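You operate a simulated robot arm through the tools that you are given. There is no shell and no other tool.

You run a simulated robot arm. Do the job below in one go: nothing can be reset, and whatever is moved stays where it is left.

TASK
Pump the spare wheel to the pressure on the card.
Fine: set the regulator before you open the air tap; tap shut and chuck back in its holder afterwards. Where these are worked on the way, their far stop is far enough and under half their travel is too little: air tap.

Only the result counts: the job must be done as asked and must still hold three seconds after the hand-in. Knocking over, shifting, dropping, spilling or breaking anything else fails it.

THE ROBOT
A 6-joint arm with a three-finger gripper, fixed in place. Base frame: the origin is on the floor under the middle of its stand, x ahead of it, y to its left, z up. Lengths are in mm, angles in degrees, forces in N, time in s.
It reaches about 1213 mm from its shoulder. Its first joint turns from -166.0 to 166.0 degrees. Payload 4.89 kg.
The tool frame sits at the grasp point between the pads (the TCP): z along the fingers, y along the line on which they close. The tips reach 30 mm beyond it. The gripper opens to 164 mm; its body begins 125 mm behind the TCP.
Orientation is that of the tool frame in the base frame, as a unit quaternion [x, y, z, w]. With the fingers straight down and closing along the base's y, the tool's x points along the base's -x, its y along +y and its z along -z.

THE INTERFACE
- The arm moves only by the tool apply_moves. Its argument "steps" is a list of rows, each a list of 3 entries, a list of its own where there are three numbers: the shift along the base's x, y, z in cm, then the turn, a rotation vector about the base's x, y, z in degrees, then the closure, from 0 (fully open) to 1 (shut). In form: [[[dx, dy, dz], [rx, ry, rz], gripper], ...]. A call has 1 to 20 rows; each row shifts and turns the commanded pose from where the row before left it. A row lasts 0.2 s, in which the tool goes at most 50 mm and 8.6 degrees; a call with a longer step from one row to the next is refused whole, and so is a gripper value outside its range. A pose out of reach is approached as far as the arm can. The call stops where the force on the tool passes 40 N (or 10 N more than at its start, if that is more) or the arm is blocked; 0.2 s more then pass. Each finger travels about 108 mm/s and halts on what it meets, pressing with about 34 N; the grip force reading is that of the motor and also rises with nothing between the fingers. The clock runs only during rows and for 0.2 s after the last one: add rows that do not move to give the fingers time. The reply holds the time, the measured pose of the TCP, the force on the tool along the base axes, the opening and the grip force, in the units named above and with some noise, with the torque about the TCP (base axes, N m) and any sound that the robot's microphone picked up.
- Cameras (640 x 400 px; columns grow to the right, rows downward): "scene" is fixed at [399.5, -650, 1422.5]; the picture's right is [0.87, -0.50, 0.00], its down [-0.24, -0.43, -0.87] and it looks along [0.43, 0.76, -0.49] (base axes); focal length 296 px, centre (320, 200). "wrist" rides on the gripper at [76, -2, -152] in the tool frame; the picture's right is [0.02, 1.00, 0.00], its down [-0.88, 0.02, -0.47] and it looks along [-0.47, 0.01, 0.88] (tool axes); focal length 247 px, centre (320, 200). There is no depth. A picture from a camera that has moved, and an enlarged one, comes with that camera's place and axes in the base frame and with its lens.
- snapshot(camera): a new picture of that camera. It takes no simulated time.
- move_column(by): moves the trunk up (or, below 0, down) by that many mm; the arm rides with it, the base frame stays. It gives what a move gives, with no picture.
- close_up(camera, box): a new picture of the part [left, top, right, bottom] of that camera's present view, enlarged. It takes no simulated time.
- sign_off(): hands the job in; it is judged then, once.

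Places have to be worked out from the pictures, the camera data and where the tool is seen. Open the gripper and draw the arm clear of the work before you hand the job in, unless the task says otherwise.

The tools are called as name(argument=value, ...) on one line, values as JSON. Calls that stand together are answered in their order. apply_moves: Moves the arm, as the interface text tells. Its arguments: {"type":"object","properties":{"steps":{"type":"array"}},"required":["steps"]} The other tools are called the same way: move_column (by) moves the trunk up or down; snapshot (camera) takes a picture; close_up (camera, box) takes an enlarged picture of a part of a camera's view; sign_off () hands the job in.

At the start:

```text
t: 0.0
tcp_pos: [566.4, 176.5, 1295.3]
tcp_rot: [0.0, 1.0, 0.0, 0.0]
force: [-1.1, -0.7, 0.8]
wrist_torque: [-0.02, 0.02, 0.03]
grip_width: 164.3
finger_force: 0.1
trunk travel left (down, up): [-175.0, 215.0]
```

scene: 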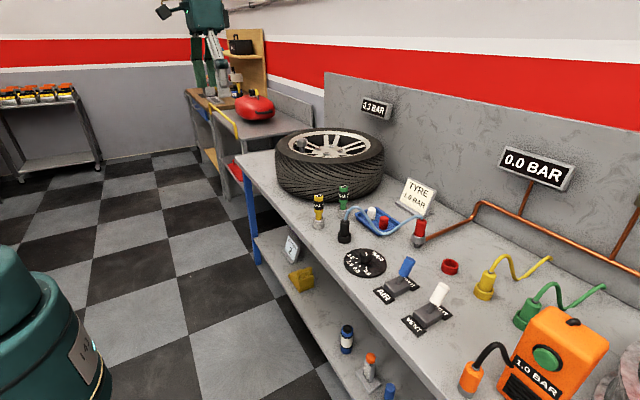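
wrist: 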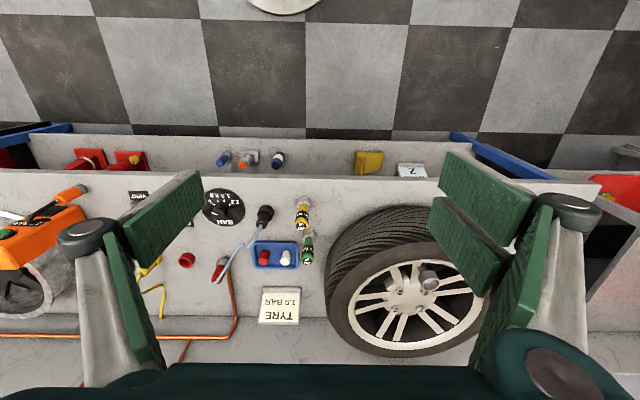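

I'll look closely at the main items on the bench before moving: the card, the dials, the chucks, the taps and the wheel.

close_up(camera="scene", box=[300, 160, 480, 280])

close_up(camera="scene", box=[340, 230, 480, 340])

close_up(camera="scene", box=[440, 240, 640, 400])

close_up(camera="scene", box=[260, 80, 420, 210])

close_up(camera="wrist", box=[120, 170, 340, 340])

close_up(camera="wrist", box=[310, 190, 510, 360])

```text
3.33 times, centred on (390, 220) of scene
camera zoom: at [399.5, -650.0, 1422.5], right [0.87, -0.5, 0.0], down [-0.24, -0.43, -0.87], along [0.43, 0.76, -0.49], focal length 988 px, centre (87, 133)
```

zoom: 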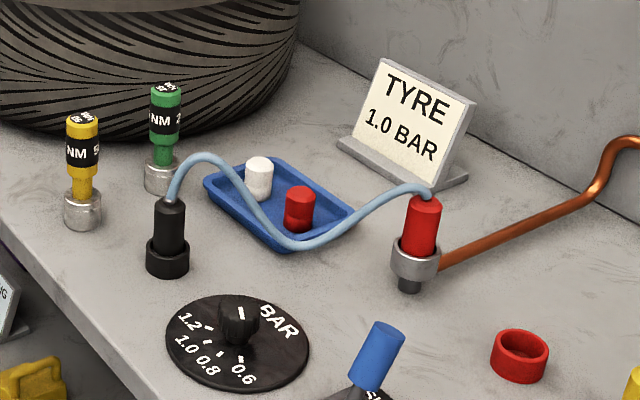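

```text
3.64 times, centred on (410, 285) of scene
camera zoom: at [399.5, -650.0, 1422.5], right [0.87, -0.5, 0.0], down [-0.24, -0.43, -0.87], along [0.43, 0.76, -0.49], focal length 1078 px, centre (-7, -109)
```

zoom: 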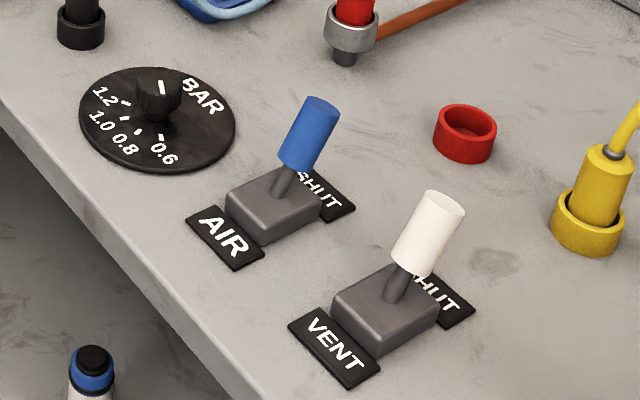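

```text
2.50 times, centred on (540, 320) of scene
camera zoom: at [399.5, -650.0, 1422.5], right [0.87, -0.5, 0.0], down [-0.24, -0.43, -0.87], along [0.43, 0.76, -0.49], focal length 741 px, centre (-230, -100)
```

zoom: 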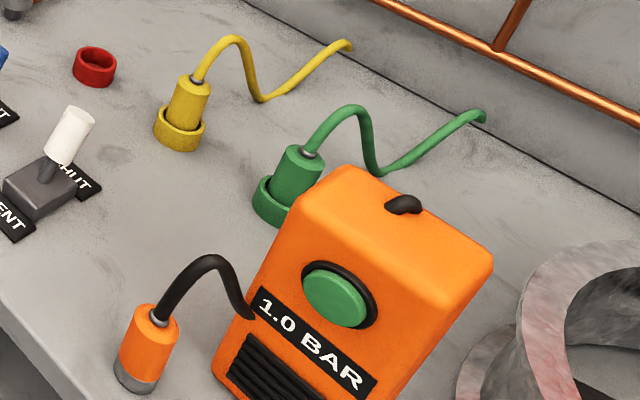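

```text
3.08 times, centred on (340, 145) of scene
camera zoom: at [399.5, -650.0, 1422.5], right [0.87, -0.5, 0.0], down [-0.24, -0.43, -0.87], along [0.43, 0.76, -0.49], focal length 912 px, centre (258, 369)
```

zoom: 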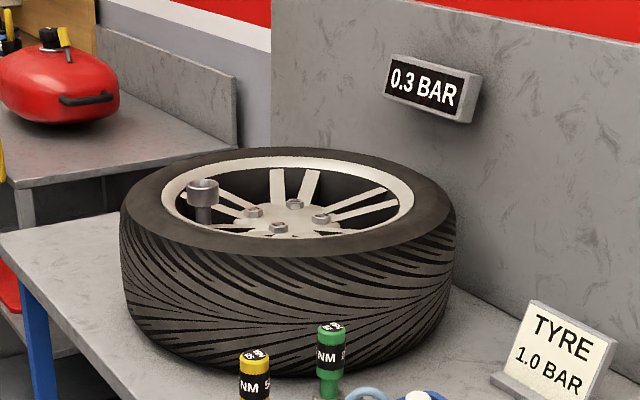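

```text
2.35 times, centred on (230, 255) of wrist
camera zoom: at [490.9, 173.5, 1446.6], right [-0.02, 1.0, 0.0], down [0.88, 0.02, 0.47], along [0.47, 0.01, -0.88], focal length 581 px, centre (532, 71)
```

zoom: 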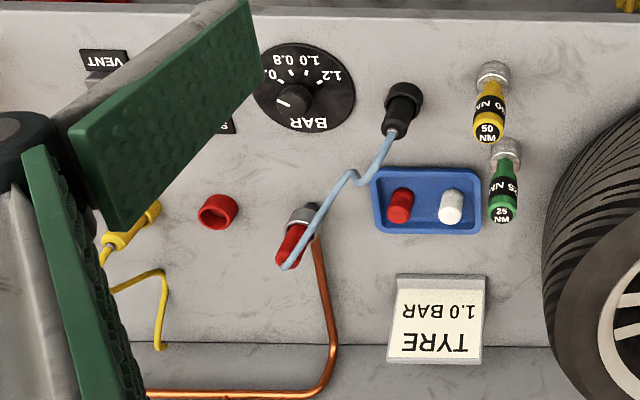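

```text
2.35 times, centred on (410, 275) of wrist
camera zoom: at [490.9, 173.5, 1446.6], right [-0.02, 1.0, 0.0], down [0.88, 0.02, 0.47], along [0.47, 0.01, -0.88], focal length 581 px, centre (108, 24)
```

zoom: 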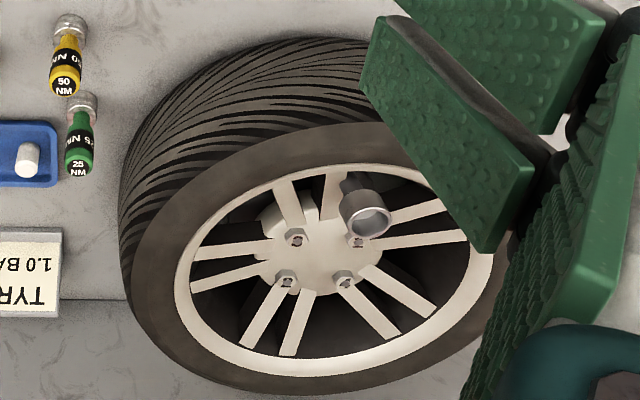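

The card reads 1.0 bar and the wheel display reads 0.3 bar. I put the black chuck and its holder near (871, 17, 815) and the wheel valve near (932, 448, 1022). The next move takes the arm over the bench, still high up, for a better view.

apply_moves(steps=[[[1.67, -2.2, -1.0], [0, 0, 0], 0], [[1.67, -2.2, -1.0], [0, 0, 0], 0], [[1.67, -2.2, -1.0], [0, 0, 0], 0], [[1.67, -2.2, -1.0], [0, 0, 0], 0], [[1.67, -2.2, -1.0], [0, 0, 0], 0], [[1.67, -2.2, -1.0], [0, 0, 0], 0], [[1.67, -2.2, -1.0], [0, 0, 0], 0], [[1.67, -2.2, -1.0], [0, 0, 0], 0]])

snapshot(camera="wrist")

snapshot(camera="scene")

```text
t: 1.8
tcp_pos: [700.6, 0.8, 1215.9]
tcp_rot: [0.0, 1.0, 0.001, 0.0]
force: [-1.2, 0.9, -0.3]
wrist_torque: [-0.09, -0.16, -0.01]
grip_width: 164.0
finger_force: 0.0
trunk travel left (down, up): [-175.0, 215.0]
```

```text
taken
camera wrist: at [624.3, -2.5, 1366.8], right [-0.02, 1.0, 0.0], down [0.88, 0.02, 0.47], along [0.47, 0.01, -0.88], focal length 247 px, centre (320, 200)
```

wrist: 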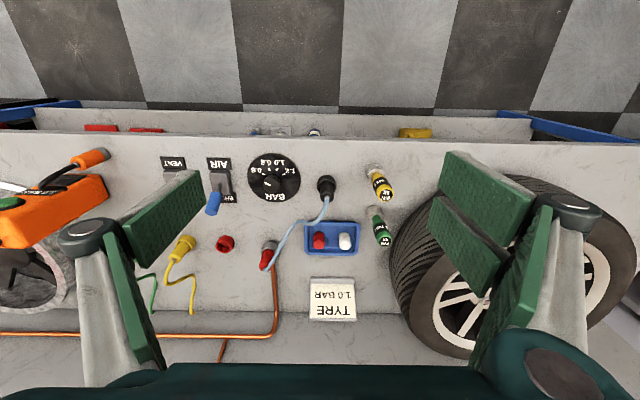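

```text
taken
```

scene: 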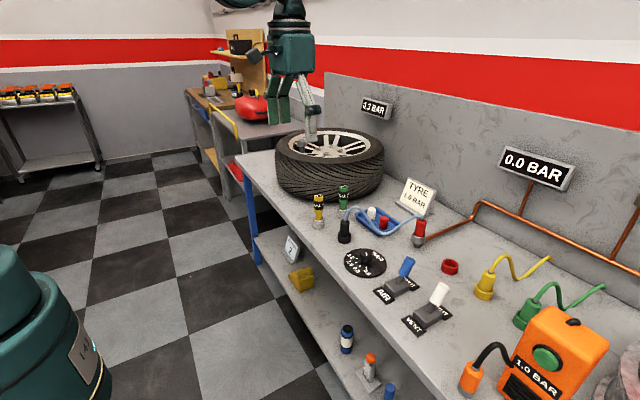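

From here the dial, chuck and taps are all visible, so I'll zoom in to read the dial and locate things precisely.

close_up(camera="wrist", box=[235, 140, 315, 210])

close_up(camera="wrist", box=[190, 150, 350, 280])

close_up(camera="scene", box=[330, 235, 400, 285])

close_up(camera="scene", box=[320, 200, 450, 280])

```text
5.71 times, centred on (275, 175) of wrist
camera zoom: at [624.3, -2.5, 1366.8], right [-0.02, 1.0, 0.0], down [0.88, 0.02, 0.47], along [0.47, 0.01, -0.88], focal length 1411 px, centre (577, 343)
```

zoom: 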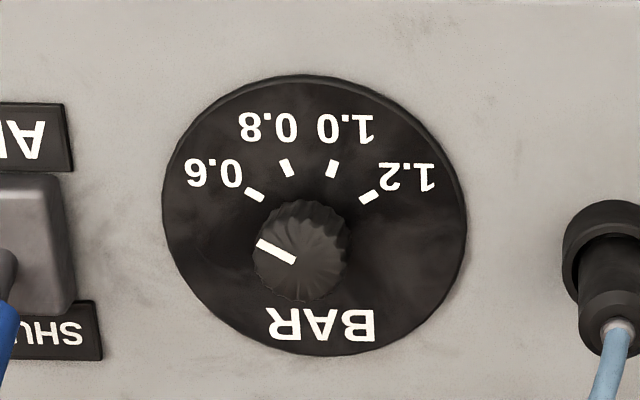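

```text
3.08 times, centred on (270, 215) of wrist
camera zoom: at [624.3, -2.5, 1366.8], right [-0.02, 1.0, 0.0], down [0.88, 0.02, 0.47], along [0.47, 0.01, -0.88], focal length 760 px, centre (474, 154)
```

zoom: 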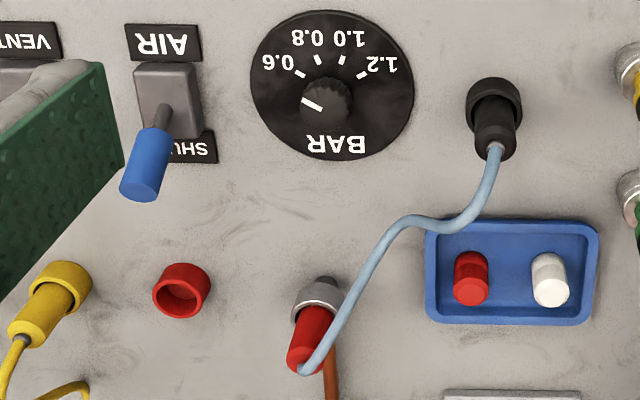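

```text
8.00 times, centred on (365, 260) of scene
camera zoom: at [399.5, -650.0, 1422.5], right [0.87, -0.5, 0.0], down [-0.24, -0.43, -0.87], along [0.43, 0.76, -0.49], focal length 2371 px, centre (-40, -280)
```

zoom: 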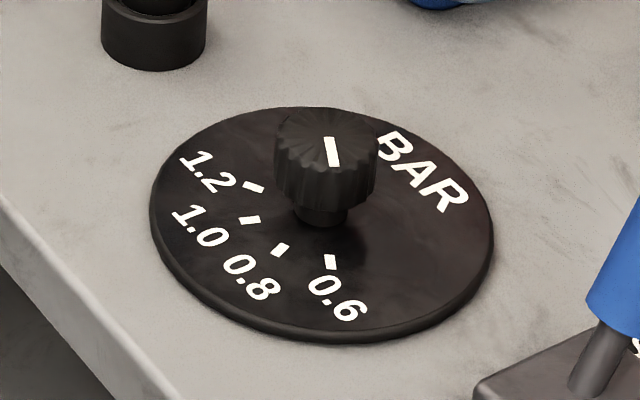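

```text
4.92 times, centred on (385, 240) of scene
camera zoom: at [399.5, -650.0, 1422.5], right [0.87, -0.5, 0.0], down [-0.24, -0.43, -0.87], along [0.43, 0.76, -0.49], focal length 1459 px, centre (0, 3)
```

zoom: 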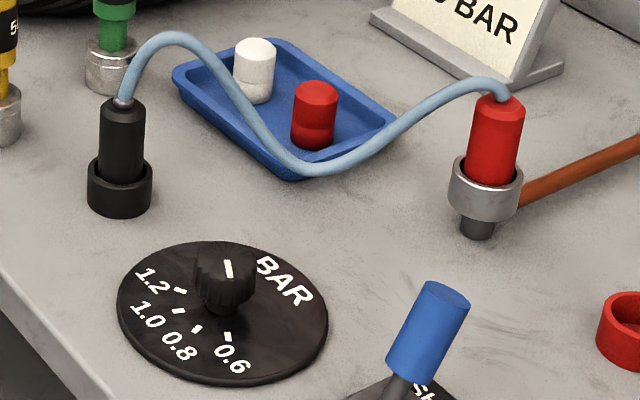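

The dial centre works out at about (865, −111), with the knob top near z 847. The pointer is on 0.6, so it needs roughly −90° about z to reach 1.0. I'll move above the knob, turned +45° beforehand, and check from closer.

apply_moves(steps=[[[2.06, -1.4, -2.6], [0, 0, 5.6], 0.2], [[2.06, -1.4, -2.6], [0, 0, 5.6], 0.3], [[2.06, -1.4, -2.6], [0, 0, 5.6], 0.4], [[2.06, -1.4, -2.6], [0, 0, 5.6], 0.45], [[2.06, -1.4, -2.6], [0, 0, 5.6], 0.45], [[2.06, -1.4, -2.6], [0, 0, 5.6], 0.45], [[2.06, -1.4, -2.6], [0, 0, 5.6], 0.45], [[2.06, -1.4, -2.6], [0, 0, 5.8], 0.45]])

snapshot(camera="wrist")

snapshot(camera="scene")

```text
t: 3.6
tcp_pos: [864.5, -109.9, 1008.1]
tcp_rot: [-0.383, 0.924, 0.0, 0.0]
force: [-1.3, 0.4, 0.6]
wrist_torque: [-0.12, -0.23, -0.06]
grip_width: 90.3
finger_force: 0.0
trunk travel left (down, up): [-175.0, 215.0]
```

```text
taken
camera wrist: at [812.5, -167.5, 1159.0], right [-0.72, 0.69, 0.0], down [0.61, 0.64, 0.47], along [0.33, 0.34, -0.88], focal length 247 px, centre (320, 200)
```

wrist: 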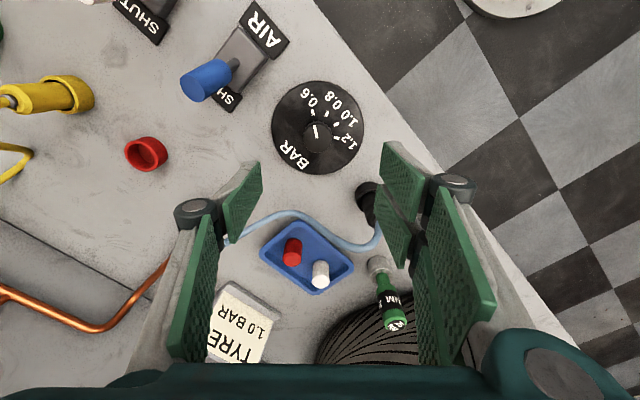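

```text
taken
```

scene: 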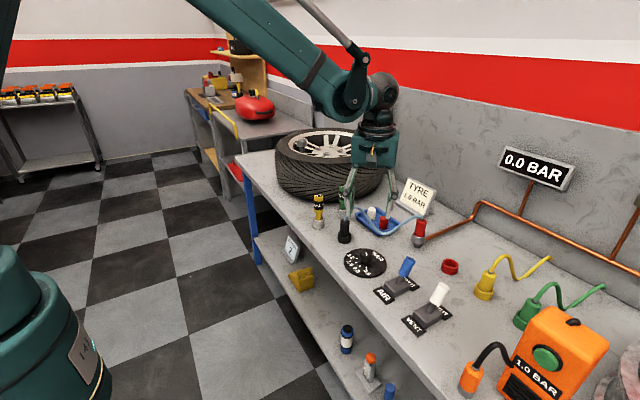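

I'll zoom in on the knob from this closer pose to refine its centre, its height and the pointer angle.

close_up(camera="wrist", box=[268, 75, 368, 180])

close_up(camera="scene", box=[330, 160, 420, 285])

```text
3.81 times, centred on (318, 128) of wrist
camera zoom: at [812.5, -167.5, 1159.0], right [-0.72, 0.69, 0.0], down [0.61, 0.64, 0.47], along [0.33, 0.34, -0.88], focal length 941 px, centre (328, 476)
```

zoom: 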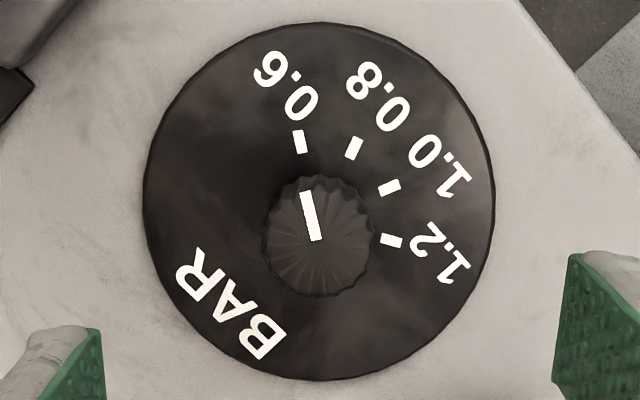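

```text
3.20 times, centred on (375, 222) of scene
camera zoom: at [399.5, -650.0, 1422.5], right [0.87, -0.5, 0.0], down [-0.24, -0.43, -0.87], along [0.43, 0.76, -0.49], focal length 948 px, centre (144, 128)
```

zoom: 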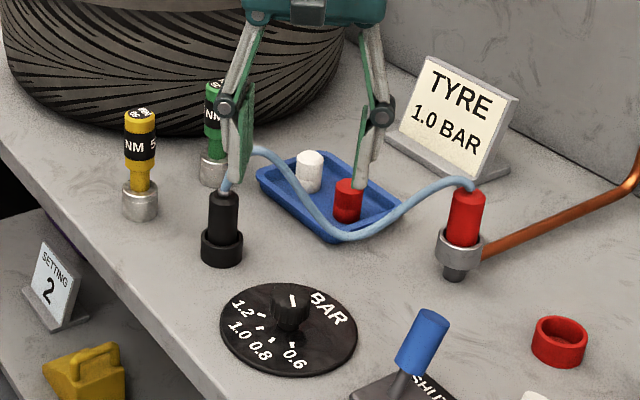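

Projecting the tool axis into the wrist picture puts the knob about 3.6 mm off it, at roughly (867.5, −115). I'll correct for that, go down to about z 900 and look again.

apply_moves(steps=[[[0.25, -0.25, -2.7], [0, 0, 0], 0.45], [[0, 0, -2.7], [0, 0, 0], 0.45], [[0, 0, -2.7], [0, 0, 0], 0.45], [[0, 0, -2.6], [0, 0, 0], 0.45]])

snapshot(camera="wrist")

close_up(camera="wrist", box=[240, 100, 400, 200])

close_up(camera="scene", box=[310, 180, 430, 290])

```text
t: 4.6
tcp_pos: [867.2, -113.3, 901.2]
tcp_rot: [-0.383, 0.924, 0.0, 0.0]
force: [-0.7, 0.3, 0.9]
wrist_torque: [0.0, -0.14, 0.0]
grip_width: 90.0
finger_force: 0.1
trunk travel left (down, up): [-175.0, 215.0]
```

```text
taken
camera wrist: at [815.2, -170.3, 1052.1], right [-0.72, 0.69, 0.0], down [0.61, 0.64, 0.47], along [0.33, 0.34, -0.88], focal length 247 px, centre (320, 200)
```

wrist: 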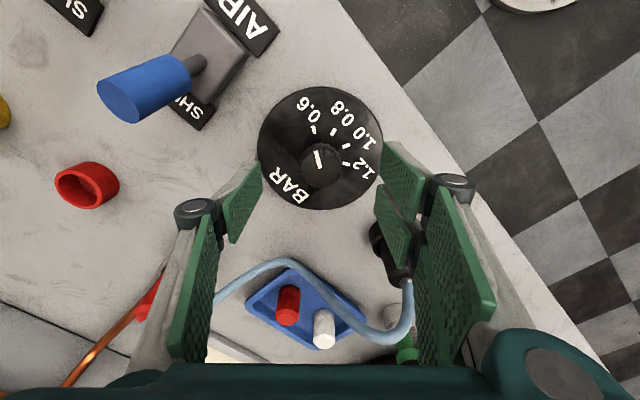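

```text
4.00 times, centred on (320, 150) of wrist
camera zoom: at [815.2, -170.3, 1052.1], right [-0.72, 0.69, 0.0], down [0.61, 0.64, 0.47], along [0.33, 0.34, -0.88], focal length 988 px, centre (320, 400)
```

zoom: 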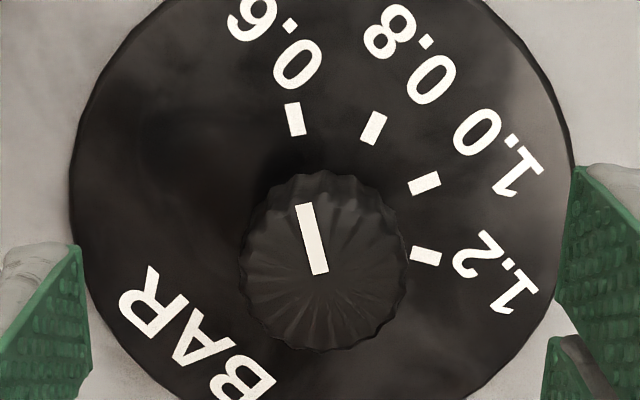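

```text
3.64 times, centred on (370, 235) of scene
camera zoom: at [399.5, -650.0, 1422.5], right [0.87, -0.5, 0.0], down [-0.24, -0.43, -0.87], along [0.43, 0.76, -0.49], focal length 1078 px, centre (138, 73)
```

zoom: 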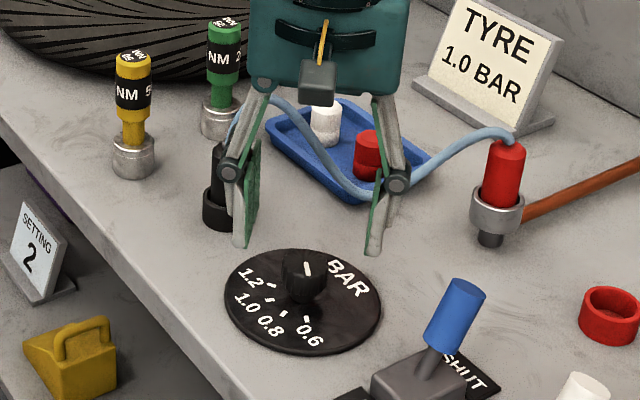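

The knob sits centred under the tool to within 1–2 mm. I'll lower the TCP to z 846, which leaves the tips about 10 mm above the dial plate, and close on the knob.

apply_moves(steps=[[[0, 0, -2.7], [0, 0, 0], 0.45], [[0, 0, -2.7], [0, 0, 0], 0.45], [[0, 0, 0], [0, 0, 0], 0.6], [[0, 0, 0], [0, 0, 0], 0.8], [[0, 0, 0], [0, 0, 0], 0.9], [[0, 0, 0], [0, 0, 0], 0.9]])

close_up(camera="wrist", box=[220, 100, 420, 225])

close_up(camera="scene", box=[310, 180, 430, 290])

```text
t: 6.0
tcp_pos: [867.3, -113.4, 847.7]
tcp_rot: [-0.383, 0.924, 0.001, 0.0]
force: [-21.4, 19.5, -10.4]
wrist_torque: [0.55, 0.48, 0.13]
grip_width: 36.4
finger_force: 44.7
trunk travel left (down, up): [-175.0, 215.0]
```

```text
3.20 times, centred on (320, 162) of wrist
camera zoom: at [815.1, -169.8, 998.2], right [-0.72, 0.69, 0.0], down [0.61, 0.64, 0.47], along [0.33, 0.34, -0.88], focal length 790 px, centre (320, 320)
```

zoom: 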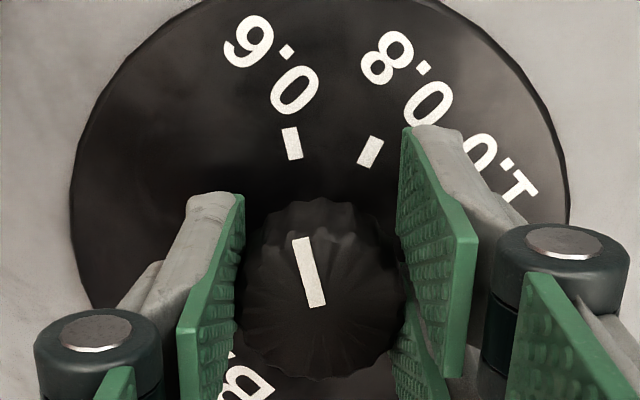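

```text
3.64 times, centred on (370, 235) of scene
camera zoom: at [399.5, -650.0, 1422.5], right [0.87, -0.5, 0.0], down [-0.24, -0.43, -0.87], along [0.43, 0.76, -0.49], focal length 1078 px, centre (138, 73)
```

zoom: 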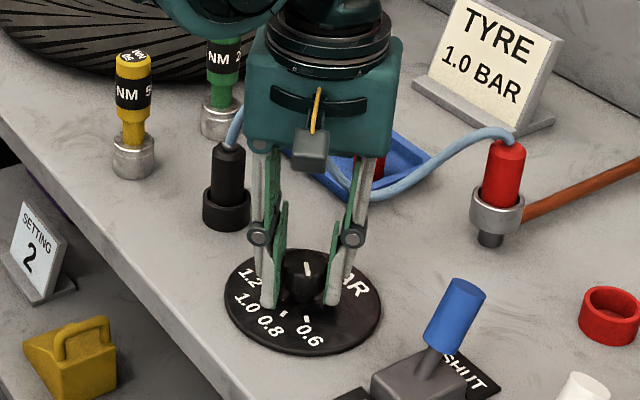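

It's gripped at 36 mm, but the sideways force of about 29 N along tool +y says the knob is slightly off centre between the fingers. I'll shift about 1.5 mm toward (−x, +y) to balance it.

apply_moves(steps=[[[-0.07, 0.07, 0], [0, 0, 0], 0.9], [[-0.04, 0.04, 0], [0, 0, 0], 0.9], [[0, 0, 0], [0, 0, 0], 0.9]])

close_up(camera="wrist", box=[220, 100, 420, 225])

```text
t: 6.8
tcp_pos: [866.8, -113.5, 847.6]
tcp_rot: [-0.384, 0.923, 0.0, 0.0]
force: [-5.9, 12.4, 2.4]
wrist_torque: [0.32, 0.12, 0.07]
grip_width: 36.7
finger_force: 44.8
trunk travel left (down, up): [-175.0, 215.0]
```

```text
3.20 times, centred on (320, 162) of wrist
camera zoom: at [814.7, -169.5, 998.2], right [-0.72, 0.69, 0.0], down [0.61, 0.64, 0.47], along [0.33, 0.34, -0.88], focal length 790 px, centre (320, 320)
```

zoom: 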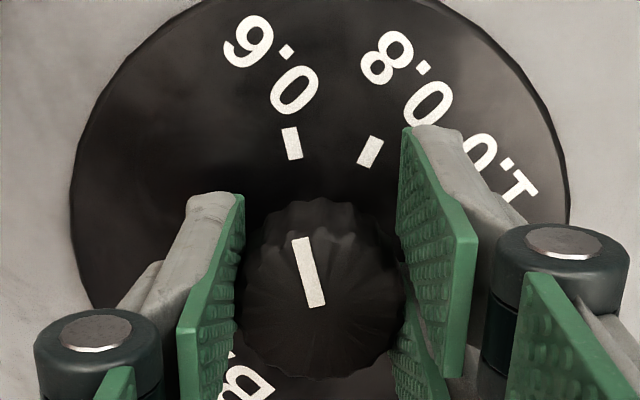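

The force is down to about 13 N. I'll add one small correction, then start turning clockwise about z in 8° rows and check that the knob follows.

apply_moves(steps=[[[-0.02, 0.04, 0], [0, 0, 0], 0.9], [[0, 0, 0], [0, 0, -5], 0.9], [[0, 0, 0], [0, 0, -8], 0.9], [[0, 0, 0], [0, 0, -8], 0.9], [[0, 0, 0], [0, 0, -8], 0.9]])

snapshot(camera="wrist")

close_up(camera="scene", box=[330, 230, 400, 290])

```text
t: 8.0
tcp_pos: [865.2, -110.3, 846.2]
tcp_rot: [-0.139, 0.99, 0.0, 0.0]
force: [-3.5, 17.6, 10.7]
wrist_torque: [0.57, 0.1, 0.08]
grip_width: 36.4
finger_force: 45.1
trunk travel left (down, up): [-175.0, 215.0]
```

```text
taken
camera wrist: at [793.4, -135.0, 998.2], right [-0.3, 0.96, 0.0], down [0.84, 0.26, 0.47], along [0.45, 0.14, -0.88], focal length 247 px, centre (320, 200)
```

wrist: 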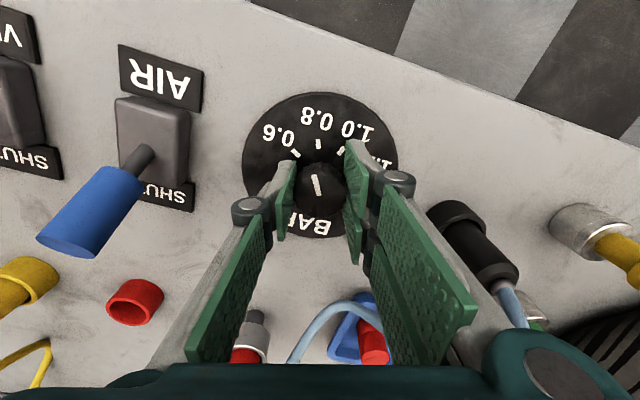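

```text
6.67 times, centred on (365, 260) of scene
camera zoom: at [399.5, -650.0, 1422.5], right [0.87, -0.5, 0.0], down [-0.24, -0.43, -0.87], along [0.43, 0.76, -0.49], focal length 1976 px, centre (20, -200)
```

zoom: 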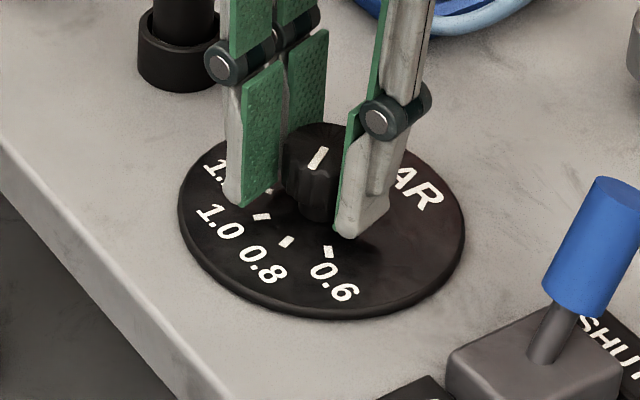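

The knob is turning with the gripper, 29° so far. I'll continue another 48° with a slight shift toward +y, then compare the pointer to the 1.0 tick.

apply_moves(steps=[[[0, 0.05, 0], [0, 0, -8], 0.9], [[0, 0, 0], [0, 0, -8], 0.9], [[0, 0, 0], [0, 0, -8], 0.9], [[0, 0, 0], [0, 0, -8], 0.9], [[0, 0, 0], [0, 0, -8], 0.9], [[0, 0, 0], [0, 0, -8], 0.9], [[0, 0, 0], [0, 0, 0], 0.9]])

close_up(camera="wrist", box=[220, 75, 420, 250])

close_up(camera="scene", box=[330, 230, 400, 290])

```text
t: 8.8
tcp_pos: [865.2, -109.6, 847.6]
tcp_rot: [0.062, 0.998, 0.001, 0.0]
force: [-3.0, 11.3, 6.5]
wrist_torque: [0.55, 0.16, 0.03]
grip_width: 36.4
finger_force: 45.6
trunk travel left (down, up): [-175.0, 215.0]
stopped in row 4: the force on the tool passed its limit at 42 N (the readings are from after the stop); the commanded pose is now the measured one
```

```text
2.29 times, centred on (320, 162) of wrist
camera zoom: at [790.3, -102.9, 998.1], right [0.1, 0.99, 0.0], down [0.88, -0.09, 0.47], along [0.47, -0.05, -0.88], focal length 564 px, centre (320, 286)
```

zoom: 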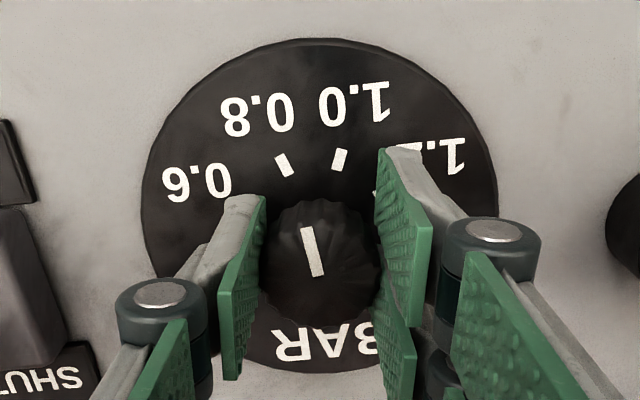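

```text
6.67 times, centred on (365, 260) of scene
camera zoom: at [399.5, -650.0, 1422.5], right [0.87, -0.5, 0.0], down [-0.24, -0.43, -0.87], along [0.43, 0.76, -0.49], focal length 1976 px, centre (20, -200)
```

zoom: 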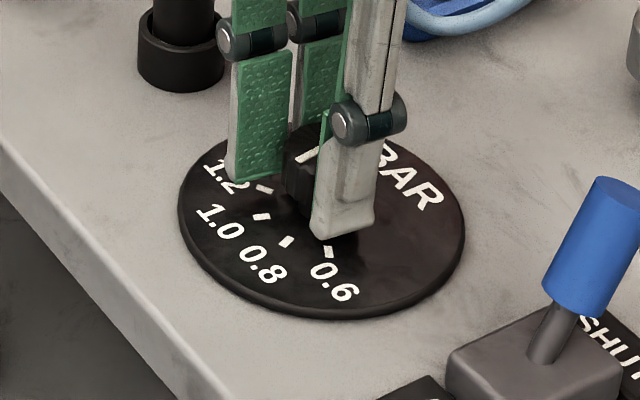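

The stop was caused by the knob sitting 4.7 mm off the tool axis along tool x; its true centre is about (870.5, −111.5). Fitting the ticks gives 40° spacing, and the pointer has 28–29° left to reach 1.0. I'll turn the rest about the knob's own centre by adding small shifts.

apply_moves(steps=[[[0.015, 0.07, 0], [0, 0, -7], 0.9], [[0.02, 0.055, 0], [0, 0, -7], 0.9], [[0.022, 0.055, 0], [0, 0, -7], 0.9], [[0.027, 0.052, 0], [0, 0, -7], 0.9], [[0, 0, 0], [0, 0, 0], 0.9]])

close_up(camera="wrist", box=[220, 75, 420, 250])

close_up(camera="scene", box=[330, 230, 400, 290])

```text
t: 10.0
tcp_pos: [865.9, -106.8, 847.5]
tcp_rot: [0.302, 0.953, 0.0, 0.0]
force: [0.0, 24.0, 11.9]
wrist_torque: [0.6, -0.07, 0.12]
grip_width: 36.7
finger_force: 45.0
trunk travel left (down, up): [-175.0, 215.0]
```

```text
2.29 times, centred on (320, 162) of wrist
camera zoom: at [803.6, -65.8, 998.1], right [0.56, 0.83, 0.0], down [0.73, -0.49, 0.47], along [0.39, -0.26, -0.88], focal length 564 px, centre (320, 286)
```

zoom: 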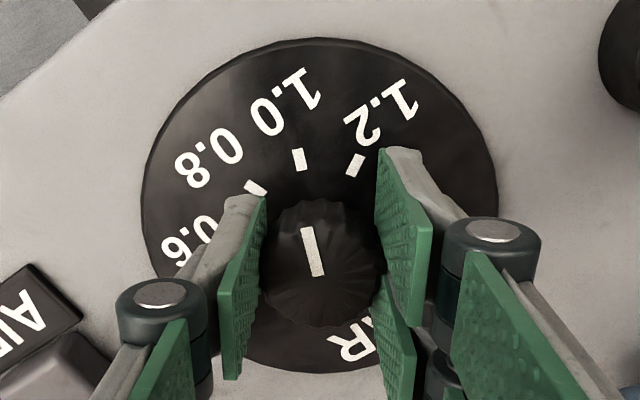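

```text
6.67 times, centred on (365, 260) of scene
camera zoom: at [399.5, -650.0, 1422.5], right [0.87, -0.5, 0.0], down [-0.24, -0.43, -0.87], along [0.43, 0.76, -0.49], focal length 1976 px, centre (20, -200)
```

zoom: 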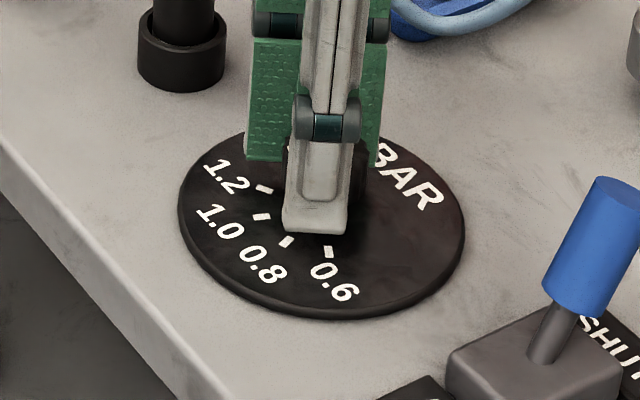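

By both calculations the pointer now lines up with the 1.0 tick, at 21.5° against 20–21.4°. I'll release the knob, lift straight up and check that it held.

apply_moves(steps=[[[0, 0.05, 0], [0, 0, 0], 0.9], [[0, 0, 0], [0, 0, 0], 0.7], [[0, 0, 0], [0, 0, 0], 0.5], [[0, 0, 0], [0, 0, 0], 0.45], [[0, 0, 3], [0, 0, 0], 0.45], [[0, 0, 4], [0, 0, 0], 0.45], [[0, 0, 4], [0, 0, 0], 0.45]])

close_up(camera="wrist", box=[240, 75, 400, 200])

snapshot(camera="scene")

```text
t: 11.6
tcp_pos: [868.0, -108.3, 956.9]
tcp_rot: [0.302, 0.953, 0.001, 0.0]
force: [0.2, 0.1, -0.6]
wrist_torque: [0.04, 0.2, -0.03]
grip_width: 90.3
finger_force: 0.1
trunk travel left (down, up): [-175.0, 215.0]
```

```text
3.20 times, centred on (320, 138) of wrist
camera zoom: at [805.0, -66.6, 1108.1], right [0.56, 0.83, 0.0], down [0.73, -0.49, 0.47], along [0.39, -0.26, -0.88], focal length 790 px, centre (320, 400)
```

zoom: 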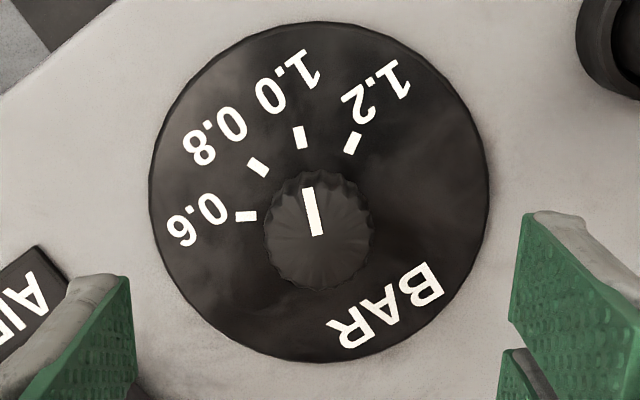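

```text
taken
```

scene: 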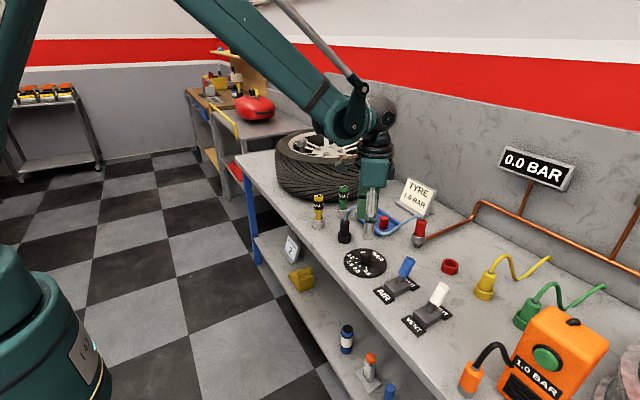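

The regulator holds at 1.0. Next I'll move above the black chuck, square up the tool and take a close look.

apply_moves(steps=[[[0.06, 2.5, 1.4], [0, 0, 7.04], 0.45], [[0.06, 2.5, 1.4], [0, 0, 7.04], 0.45], [[0.06, 2.5, 1.4], [0, 0, 7.04], 0.45], [[0.06, 2.5, 1.4], [0, 0, 7.04], 0.45], [[0.06, 2.5, 1.4], [0, 0, 7.04], 0.45]])

snapshot(camera="wrist")

close_up(camera="wrist", box=[240, 75, 400, 200])

close_up(camera="scene", box=[310, 160, 430, 250])

```text
t: 12.8
tcp_pos: [870.0, 17.9, 1026.5]
tcp_rot: [-0.001, 1.0, 0.001, 0.0]
force: [0.0, -0.3, 0.0]
wrist_torque: [0.15, 0.07, 0.01]
grip_width: 90.1
finger_force: 0.2
trunk travel left (down, up): [-175.0, 215.0]
```

```text
taken
camera wrist: at [794.5, 14.2, 1176.8], right [-0.02, 1.0, 0.0], down [0.88, 0.02, 0.47], along [0.47, 0.01, -0.88], focal length 247 px, centre (320, 200)
```

wrist: 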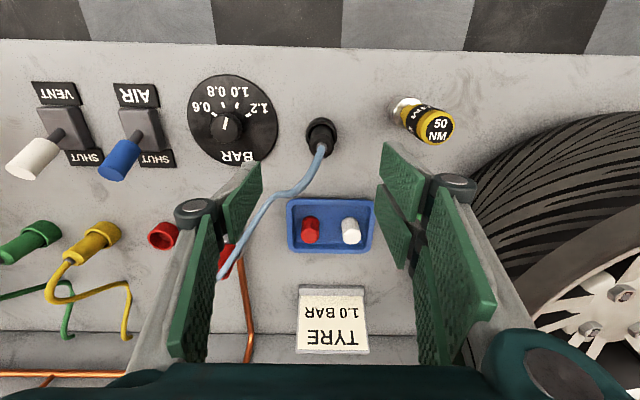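

```text
3.20 times, centred on (320, 138) of wrist
camera zoom: at [794.5, 14.2, 1176.8], right [-0.02, 1.0, 0.0], down [0.88, 0.02, 0.47], along [0.47, 0.01, -0.88], focal length 790 px, centre (320, 400)
```

zoom: 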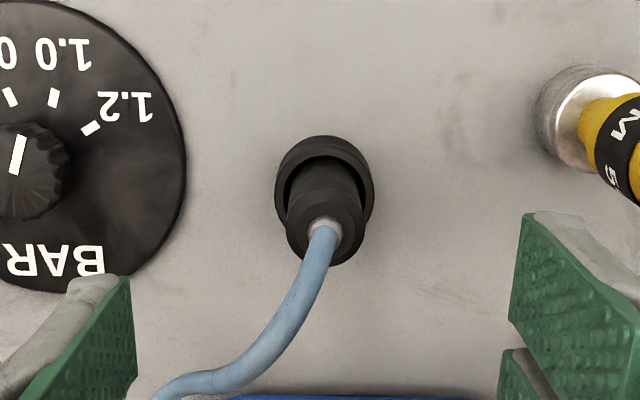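

```text
4.44 times, centred on (370, 205) of scene
camera zoom: at [399.5, -650.0, 1422.5], right [0.87, -0.5, 0.0], down [-0.24, -0.43, -0.87], along [0.43, 0.76, -0.49], focal length 1317 px, centre (98, 178)
```

zoom: 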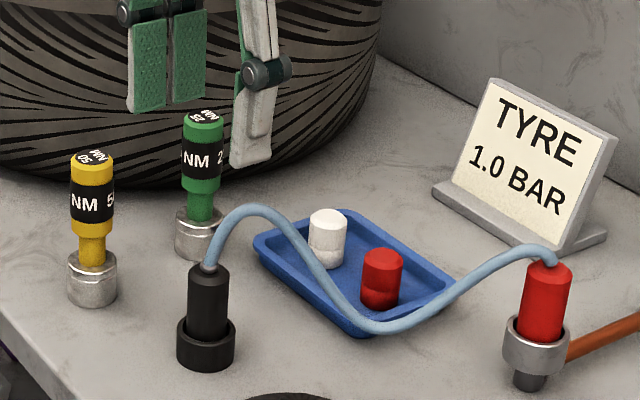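

The chuck stands at about (879, 18) with its top near z 878 and the holder rim near z 830. Before picking it up, I'll move high over the wheel to confirm reach and look at the valve.

apply_moves(steps=[[[0, 1.0, 4], [0, 0, 0], 0.45], [[0.2, 2.0, 4], [0, 0, 0], 0.45], [[0.5, 4.2, 2], [0, 0, 0], 0.45], [[0.6, 4.2, 2], [0, 0, 0], 0.45], [[0.6, 4.2, 2], [0, 0, 0], 0.45], [[0.6, 4.2, 1], [0, 0, 0], 0.45], [[0.6, 4.2, 0], [0, 0, 0], 0.45], [[0.6, 4.2, 0], [0, 0, 0], 0.45], [[0.6, 4.2, 0], [0, 0, 0], 0.45], [[0.6, 4.2, 0], [0, 0, 0], 0.45], [[0.6, 4.2, 0], [0, 0, 0], 0.45], [[0.6, 2.2, 0], [0, 0, 0], 0.45]])

snapshot(camera="wrist")

close_up(camera="scene", box=[250, 60, 430, 220])

```text
t: 15.4
tcp_pos: [930.8, 447.5, 1176.3]
tcp_rot: [-0.001, 1.0, 0.001, 0.0]
force: [-0.4, -0.2, -0.1]
wrist_torque: [0.07, 0.0, -0.02]
grip_width: 90.2
finger_force: 0.1
trunk travel left (down, up): [-175.0, 215.0]
```

```text
taken
camera wrist: at [854.9, 444.0, 1327.6], right [-0.02, 1.0, 0.0], down [0.88, 0.02, 0.47], along [0.47, 0.01, -0.88], focal length 247 px, centre (320, 200)
```

wrist: 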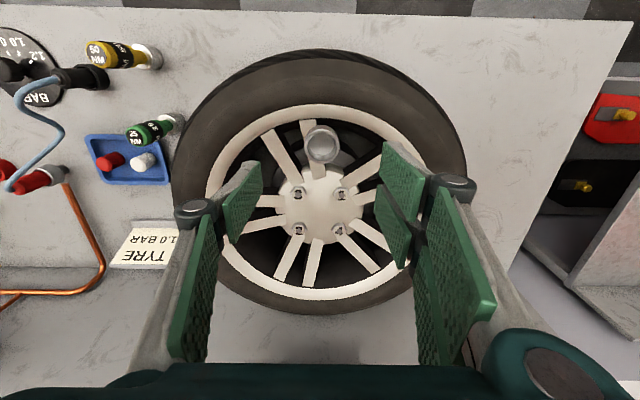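

```text
2.50 times, centred on (340, 140) of scene
camera zoom: at [399.5, -650.0, 1422.5], right [0.87, -0.5, 0.0], down [-0.24, -0.43, -0.87], along [0.43, 0.76, -0.49], focal length 741 px, centre (270, 350)
```

zoom: 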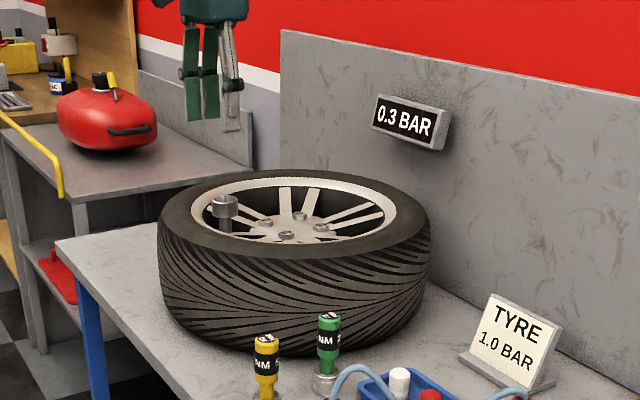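

Reach is fine here. I'll zoom in on the valve cup and the surrounding rim.

close_up(camera="wrist", box=[280, 105, 360, 180])

close_up(camera="scene", box=[285, 125, 345, 165])

```text
5.33 times, centred on (320, 142) of wrist
camera zoom: at [854.9, 444.0, 1327.6], right [-0.02, 1.0, 0.0], down [0.88, 0.02, 0.47], along [0.47, 0.01, -0.88], focal length 1317 px, centre (320, 507)
```

zoom: 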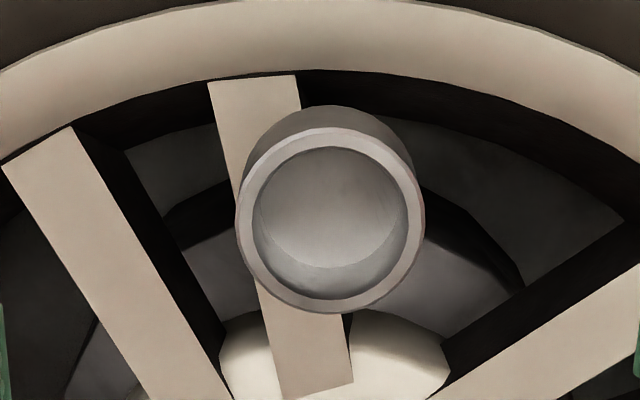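

```text
10.00 times, centred on (315, 145) of scene
camera zoom: at [399.5, -650.0, 1422.5], right [0.87, -0.5, 0.0], down [-0.24, -0.43, -0.87], along [0.43, 0.76, -0.49], focal length 2964 px, centre (370, 750)
```

zoom: 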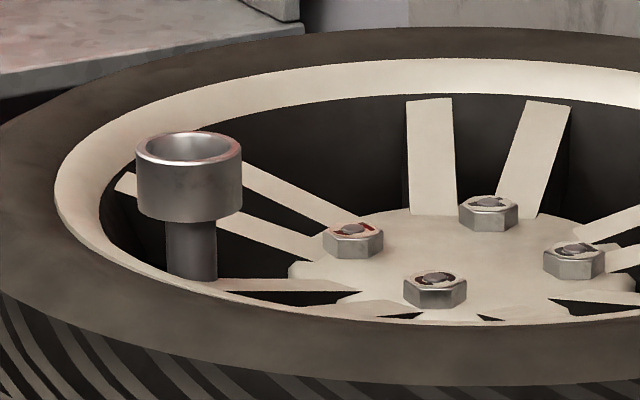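

The valve cup's rim centre is at about (940, 448, 1025), 44 mm across outside and 37 mm inside. Now I'll go back over the chuck at (879, 18) and come partway down to check alignment.

apply_moves(steps=[[[-0.52, -4.28, 0], [0, 0, 0], 0.45], [[-0.52, -4.28, 0], [0, 0, 0], 0.45], [[-0.52, -4.28, 0], [0, 0, 0], 0.45], [[-0.52, -4.28, 0], [0, 0, 0], 0.45], [[-0.52, -4.28, 0], [0, 0, 0], 0.45], [[-0.52, -4.28, 0], [0, 0, 0], 0.45], [[-0.52, -4.28, 0], [0, 0, 0], 0.45], [[-0.52, -4.28, -1], [0, 0, 0], 0.45], [[-0.52, -4.28, -2], [0, 0, 0], 0.45], [[-0.52, -4.28, -2], [0, 0, 0], 0.45], [[0, 0, -4.5], [0, 0, 0], 0.45], [[0, 0, -4.5], [0, 0, 0], 0.45], [[0, 0, -4.5], [0, 0, 0], 0.45], [[0, 0, -2.5], [0, 0, 0], 0.45]])

snapshot(camera="wrist")

close_up(camera="wrist", box=[240, 75, 400, 200])

close_up(camera="scene", box=[300, 150, 420, 250])

```text
t: 18.4
tcp_pos: [878.9, 19.5, 965.9]
tcp_rot: [0.001, 1.0, 0.001, 0.0]
force: [-0.1, 0.6, 0.3]
wrist_torque: [-0.03, -0.04, -0.02]
grip_width: 90.0
finger_force: 0.0
trunk travel left (down, up): [-175.0, 215.0]
```

```text
taken
camera wrist: at [803.9, 16.2, 1117.1], right [-0.02, 1.0, 0.0], down [0.88, 0.02, 0.47], along [0.47, 0.01, -0.88], focal length 247 px, centre (320, 200)
```

wrist: 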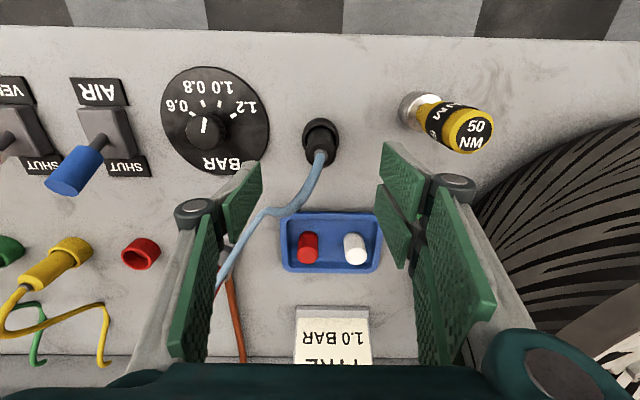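

```text
3.20 times, centred on (320, 138) of wrist
camera zoom: at [803.9, 16.2, 1117.1], right [-0.02, 1.0, 0.0], down [0.88, 0.02, 0.47], along [0.47, 0.01, -0.88], focal length 790 px, centre (320, 400)
```

zoom: 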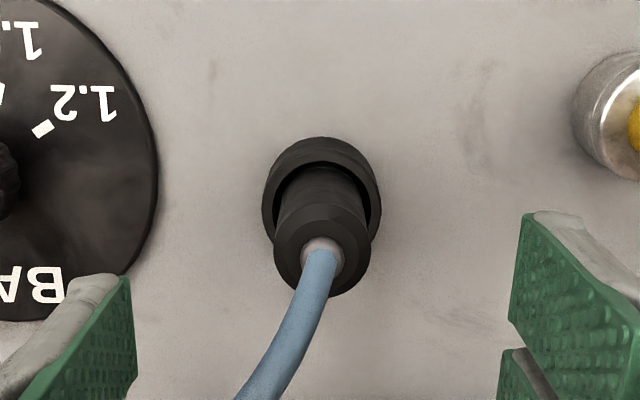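

```text
4.00 times, centred on (360, 200) of scene
camera zoom: at [399.5, -650.0, 1422.5], right [0.87, -0.5, 0.0], down [-0.24, -0.43, -0.87], along [0.43, 0.76, -0.49], focal length 1186 px, centre (160, 200)
```

zoom: 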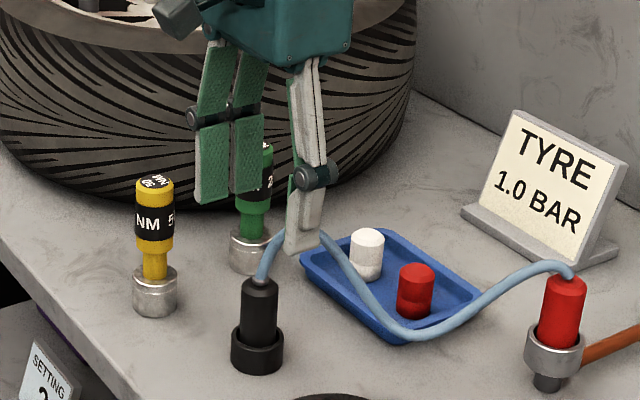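

The chuck top lines up with the tool axis to within a millimetre or so. I'll lower to TCP z 870, which keeps the tips about 10 mm above the holder rim, and close on the chuck.

apply_moves(steps=[[[-0.05, 0.0, -3.5], [0, 0, 0], 0.45], [[0, 0, -3.5], [0, 0, 0], 0.45], [[0, 0, -2.5], [0, 0, 0], 0.45], [[0, 0, 0], [0, 0, 0], 0.6], [[0, 0, 0], [0, 0, 0], 0.75], [[0, 0, 0], [0, 0, 0], 0.9], [[0, 0, 0], [0, 0, 0], 0.9]])

snapshot(camera="wrist")

close_up(camera="scene", box=[300, 150, 420, 250])

```text
t: 20.0
tcp_pos: [878.6, 19.5, 871.7]
tcp_rot: [0.0, 1.0, 0.001, 0.0]
force: [-0.4, 0.0, 0.4]
wrist_torque: [-0.03, 0.05, -0.05]
grip_width: 29.4
finger_force: 34.2
trunk travel left (down, up): [-175.0, 215.0]
```

```text
taken
camera wrist: at [802.4, 16.3, 1022.4], right [-0.02, 1.0, 0.0], down [0.88, 0.02, 0.47], along [0.47, 0.01, -0.88], focal length 247 px, centre (320, 200)
```

wrist: 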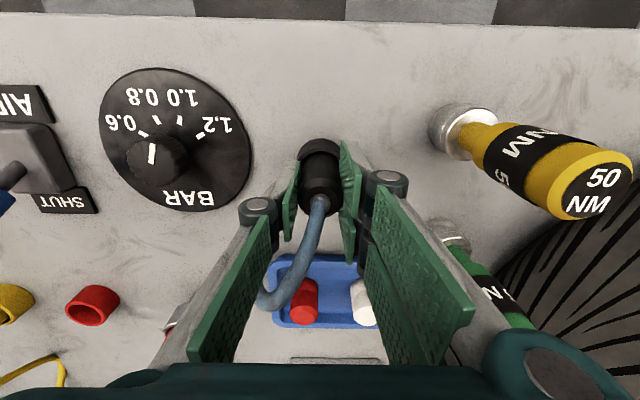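

```text
4.00 times, centred on (360, 200) of scene
camera zoom: at [399.5, -650.0, 1422.5], right [0.87, -0.5, 0.0], down [-0.24, -0.43, -0.87], along [0.43, 0.76, -0.49], focal length 1186 px, centre (160, 200)
```

zoom: 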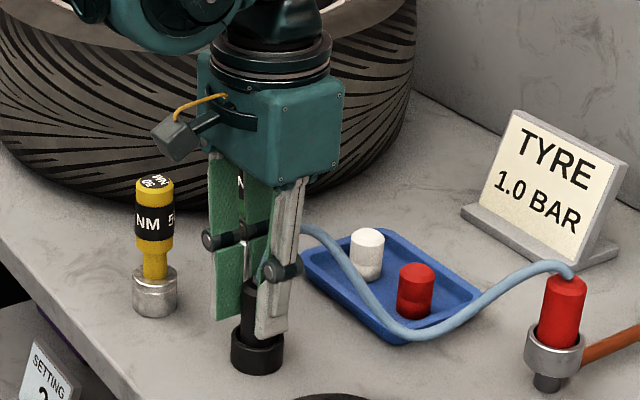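

The chuck is gripped at 29.4 mm with almost no side load. I'll lift it straight out of the holder and see whether it comes along.

apply_moves(steps=[[[0, 0, 1.5], [0, 0, 0], 0.9], [[0, 0, 2], [0, 0, 0], 0.9], [[0, 0, 3], [0, 0, 0], 0.9], [[0, 0, 4], [0, 0, 0], 0.9], [[0, 0, 4], [0, 0, 0], 0.9]])

close_up(camera="wrist", box=[240, 100, 400, 225])

close_up(camera="scene", box=[300, 130, 440, 250])

```text
t: 21.2
tcp_pos: [877.8, 20.0, 1015.0]
tcp_rot: [0.0, 1.0, 0.001, -0.001]
force: [0.9, -0.1, -1.9]
wrist_torque: [-0.03, 0.12, 0.04]
grip_width: 29.3
finger_force: 34.3
trunk travel left (down, up): [-175.0, 215.0]
```

```text
3.20 times, centred on (320, 162) of wrist
camera zoom: at [802.9, 17.2, 1166.8], right [-0.02, 1.0, 0.0], down [0.88, 0.02, 0.47], along [0.47, 0.01, -0.88], focal length 790 px, centre (320, 320)
```

zoom: 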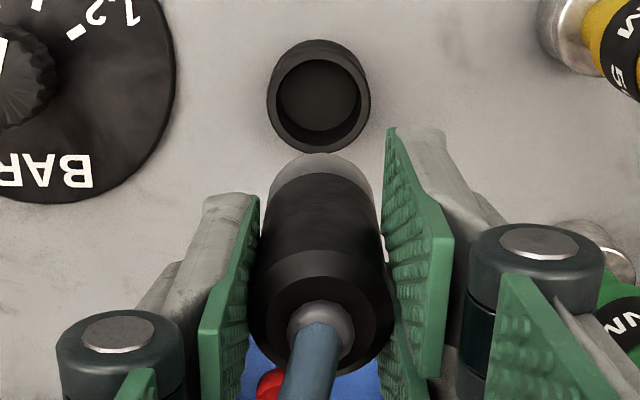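

```text
3.33 times, centred on (370, 190) of scene
camera zoom: at [399.5, -650.0, 1422.5], right [0.87, -0.5, 0.0], down [-0.24, -0.43, -0.87], along [0.43, 0.76, -0.49], focal length 988 px, centre (153, 233)
```

zoom: 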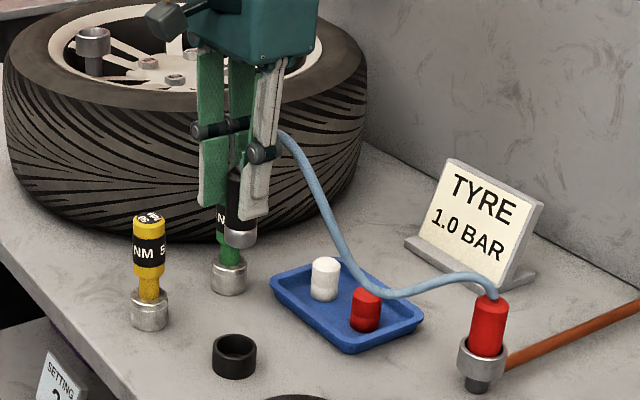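

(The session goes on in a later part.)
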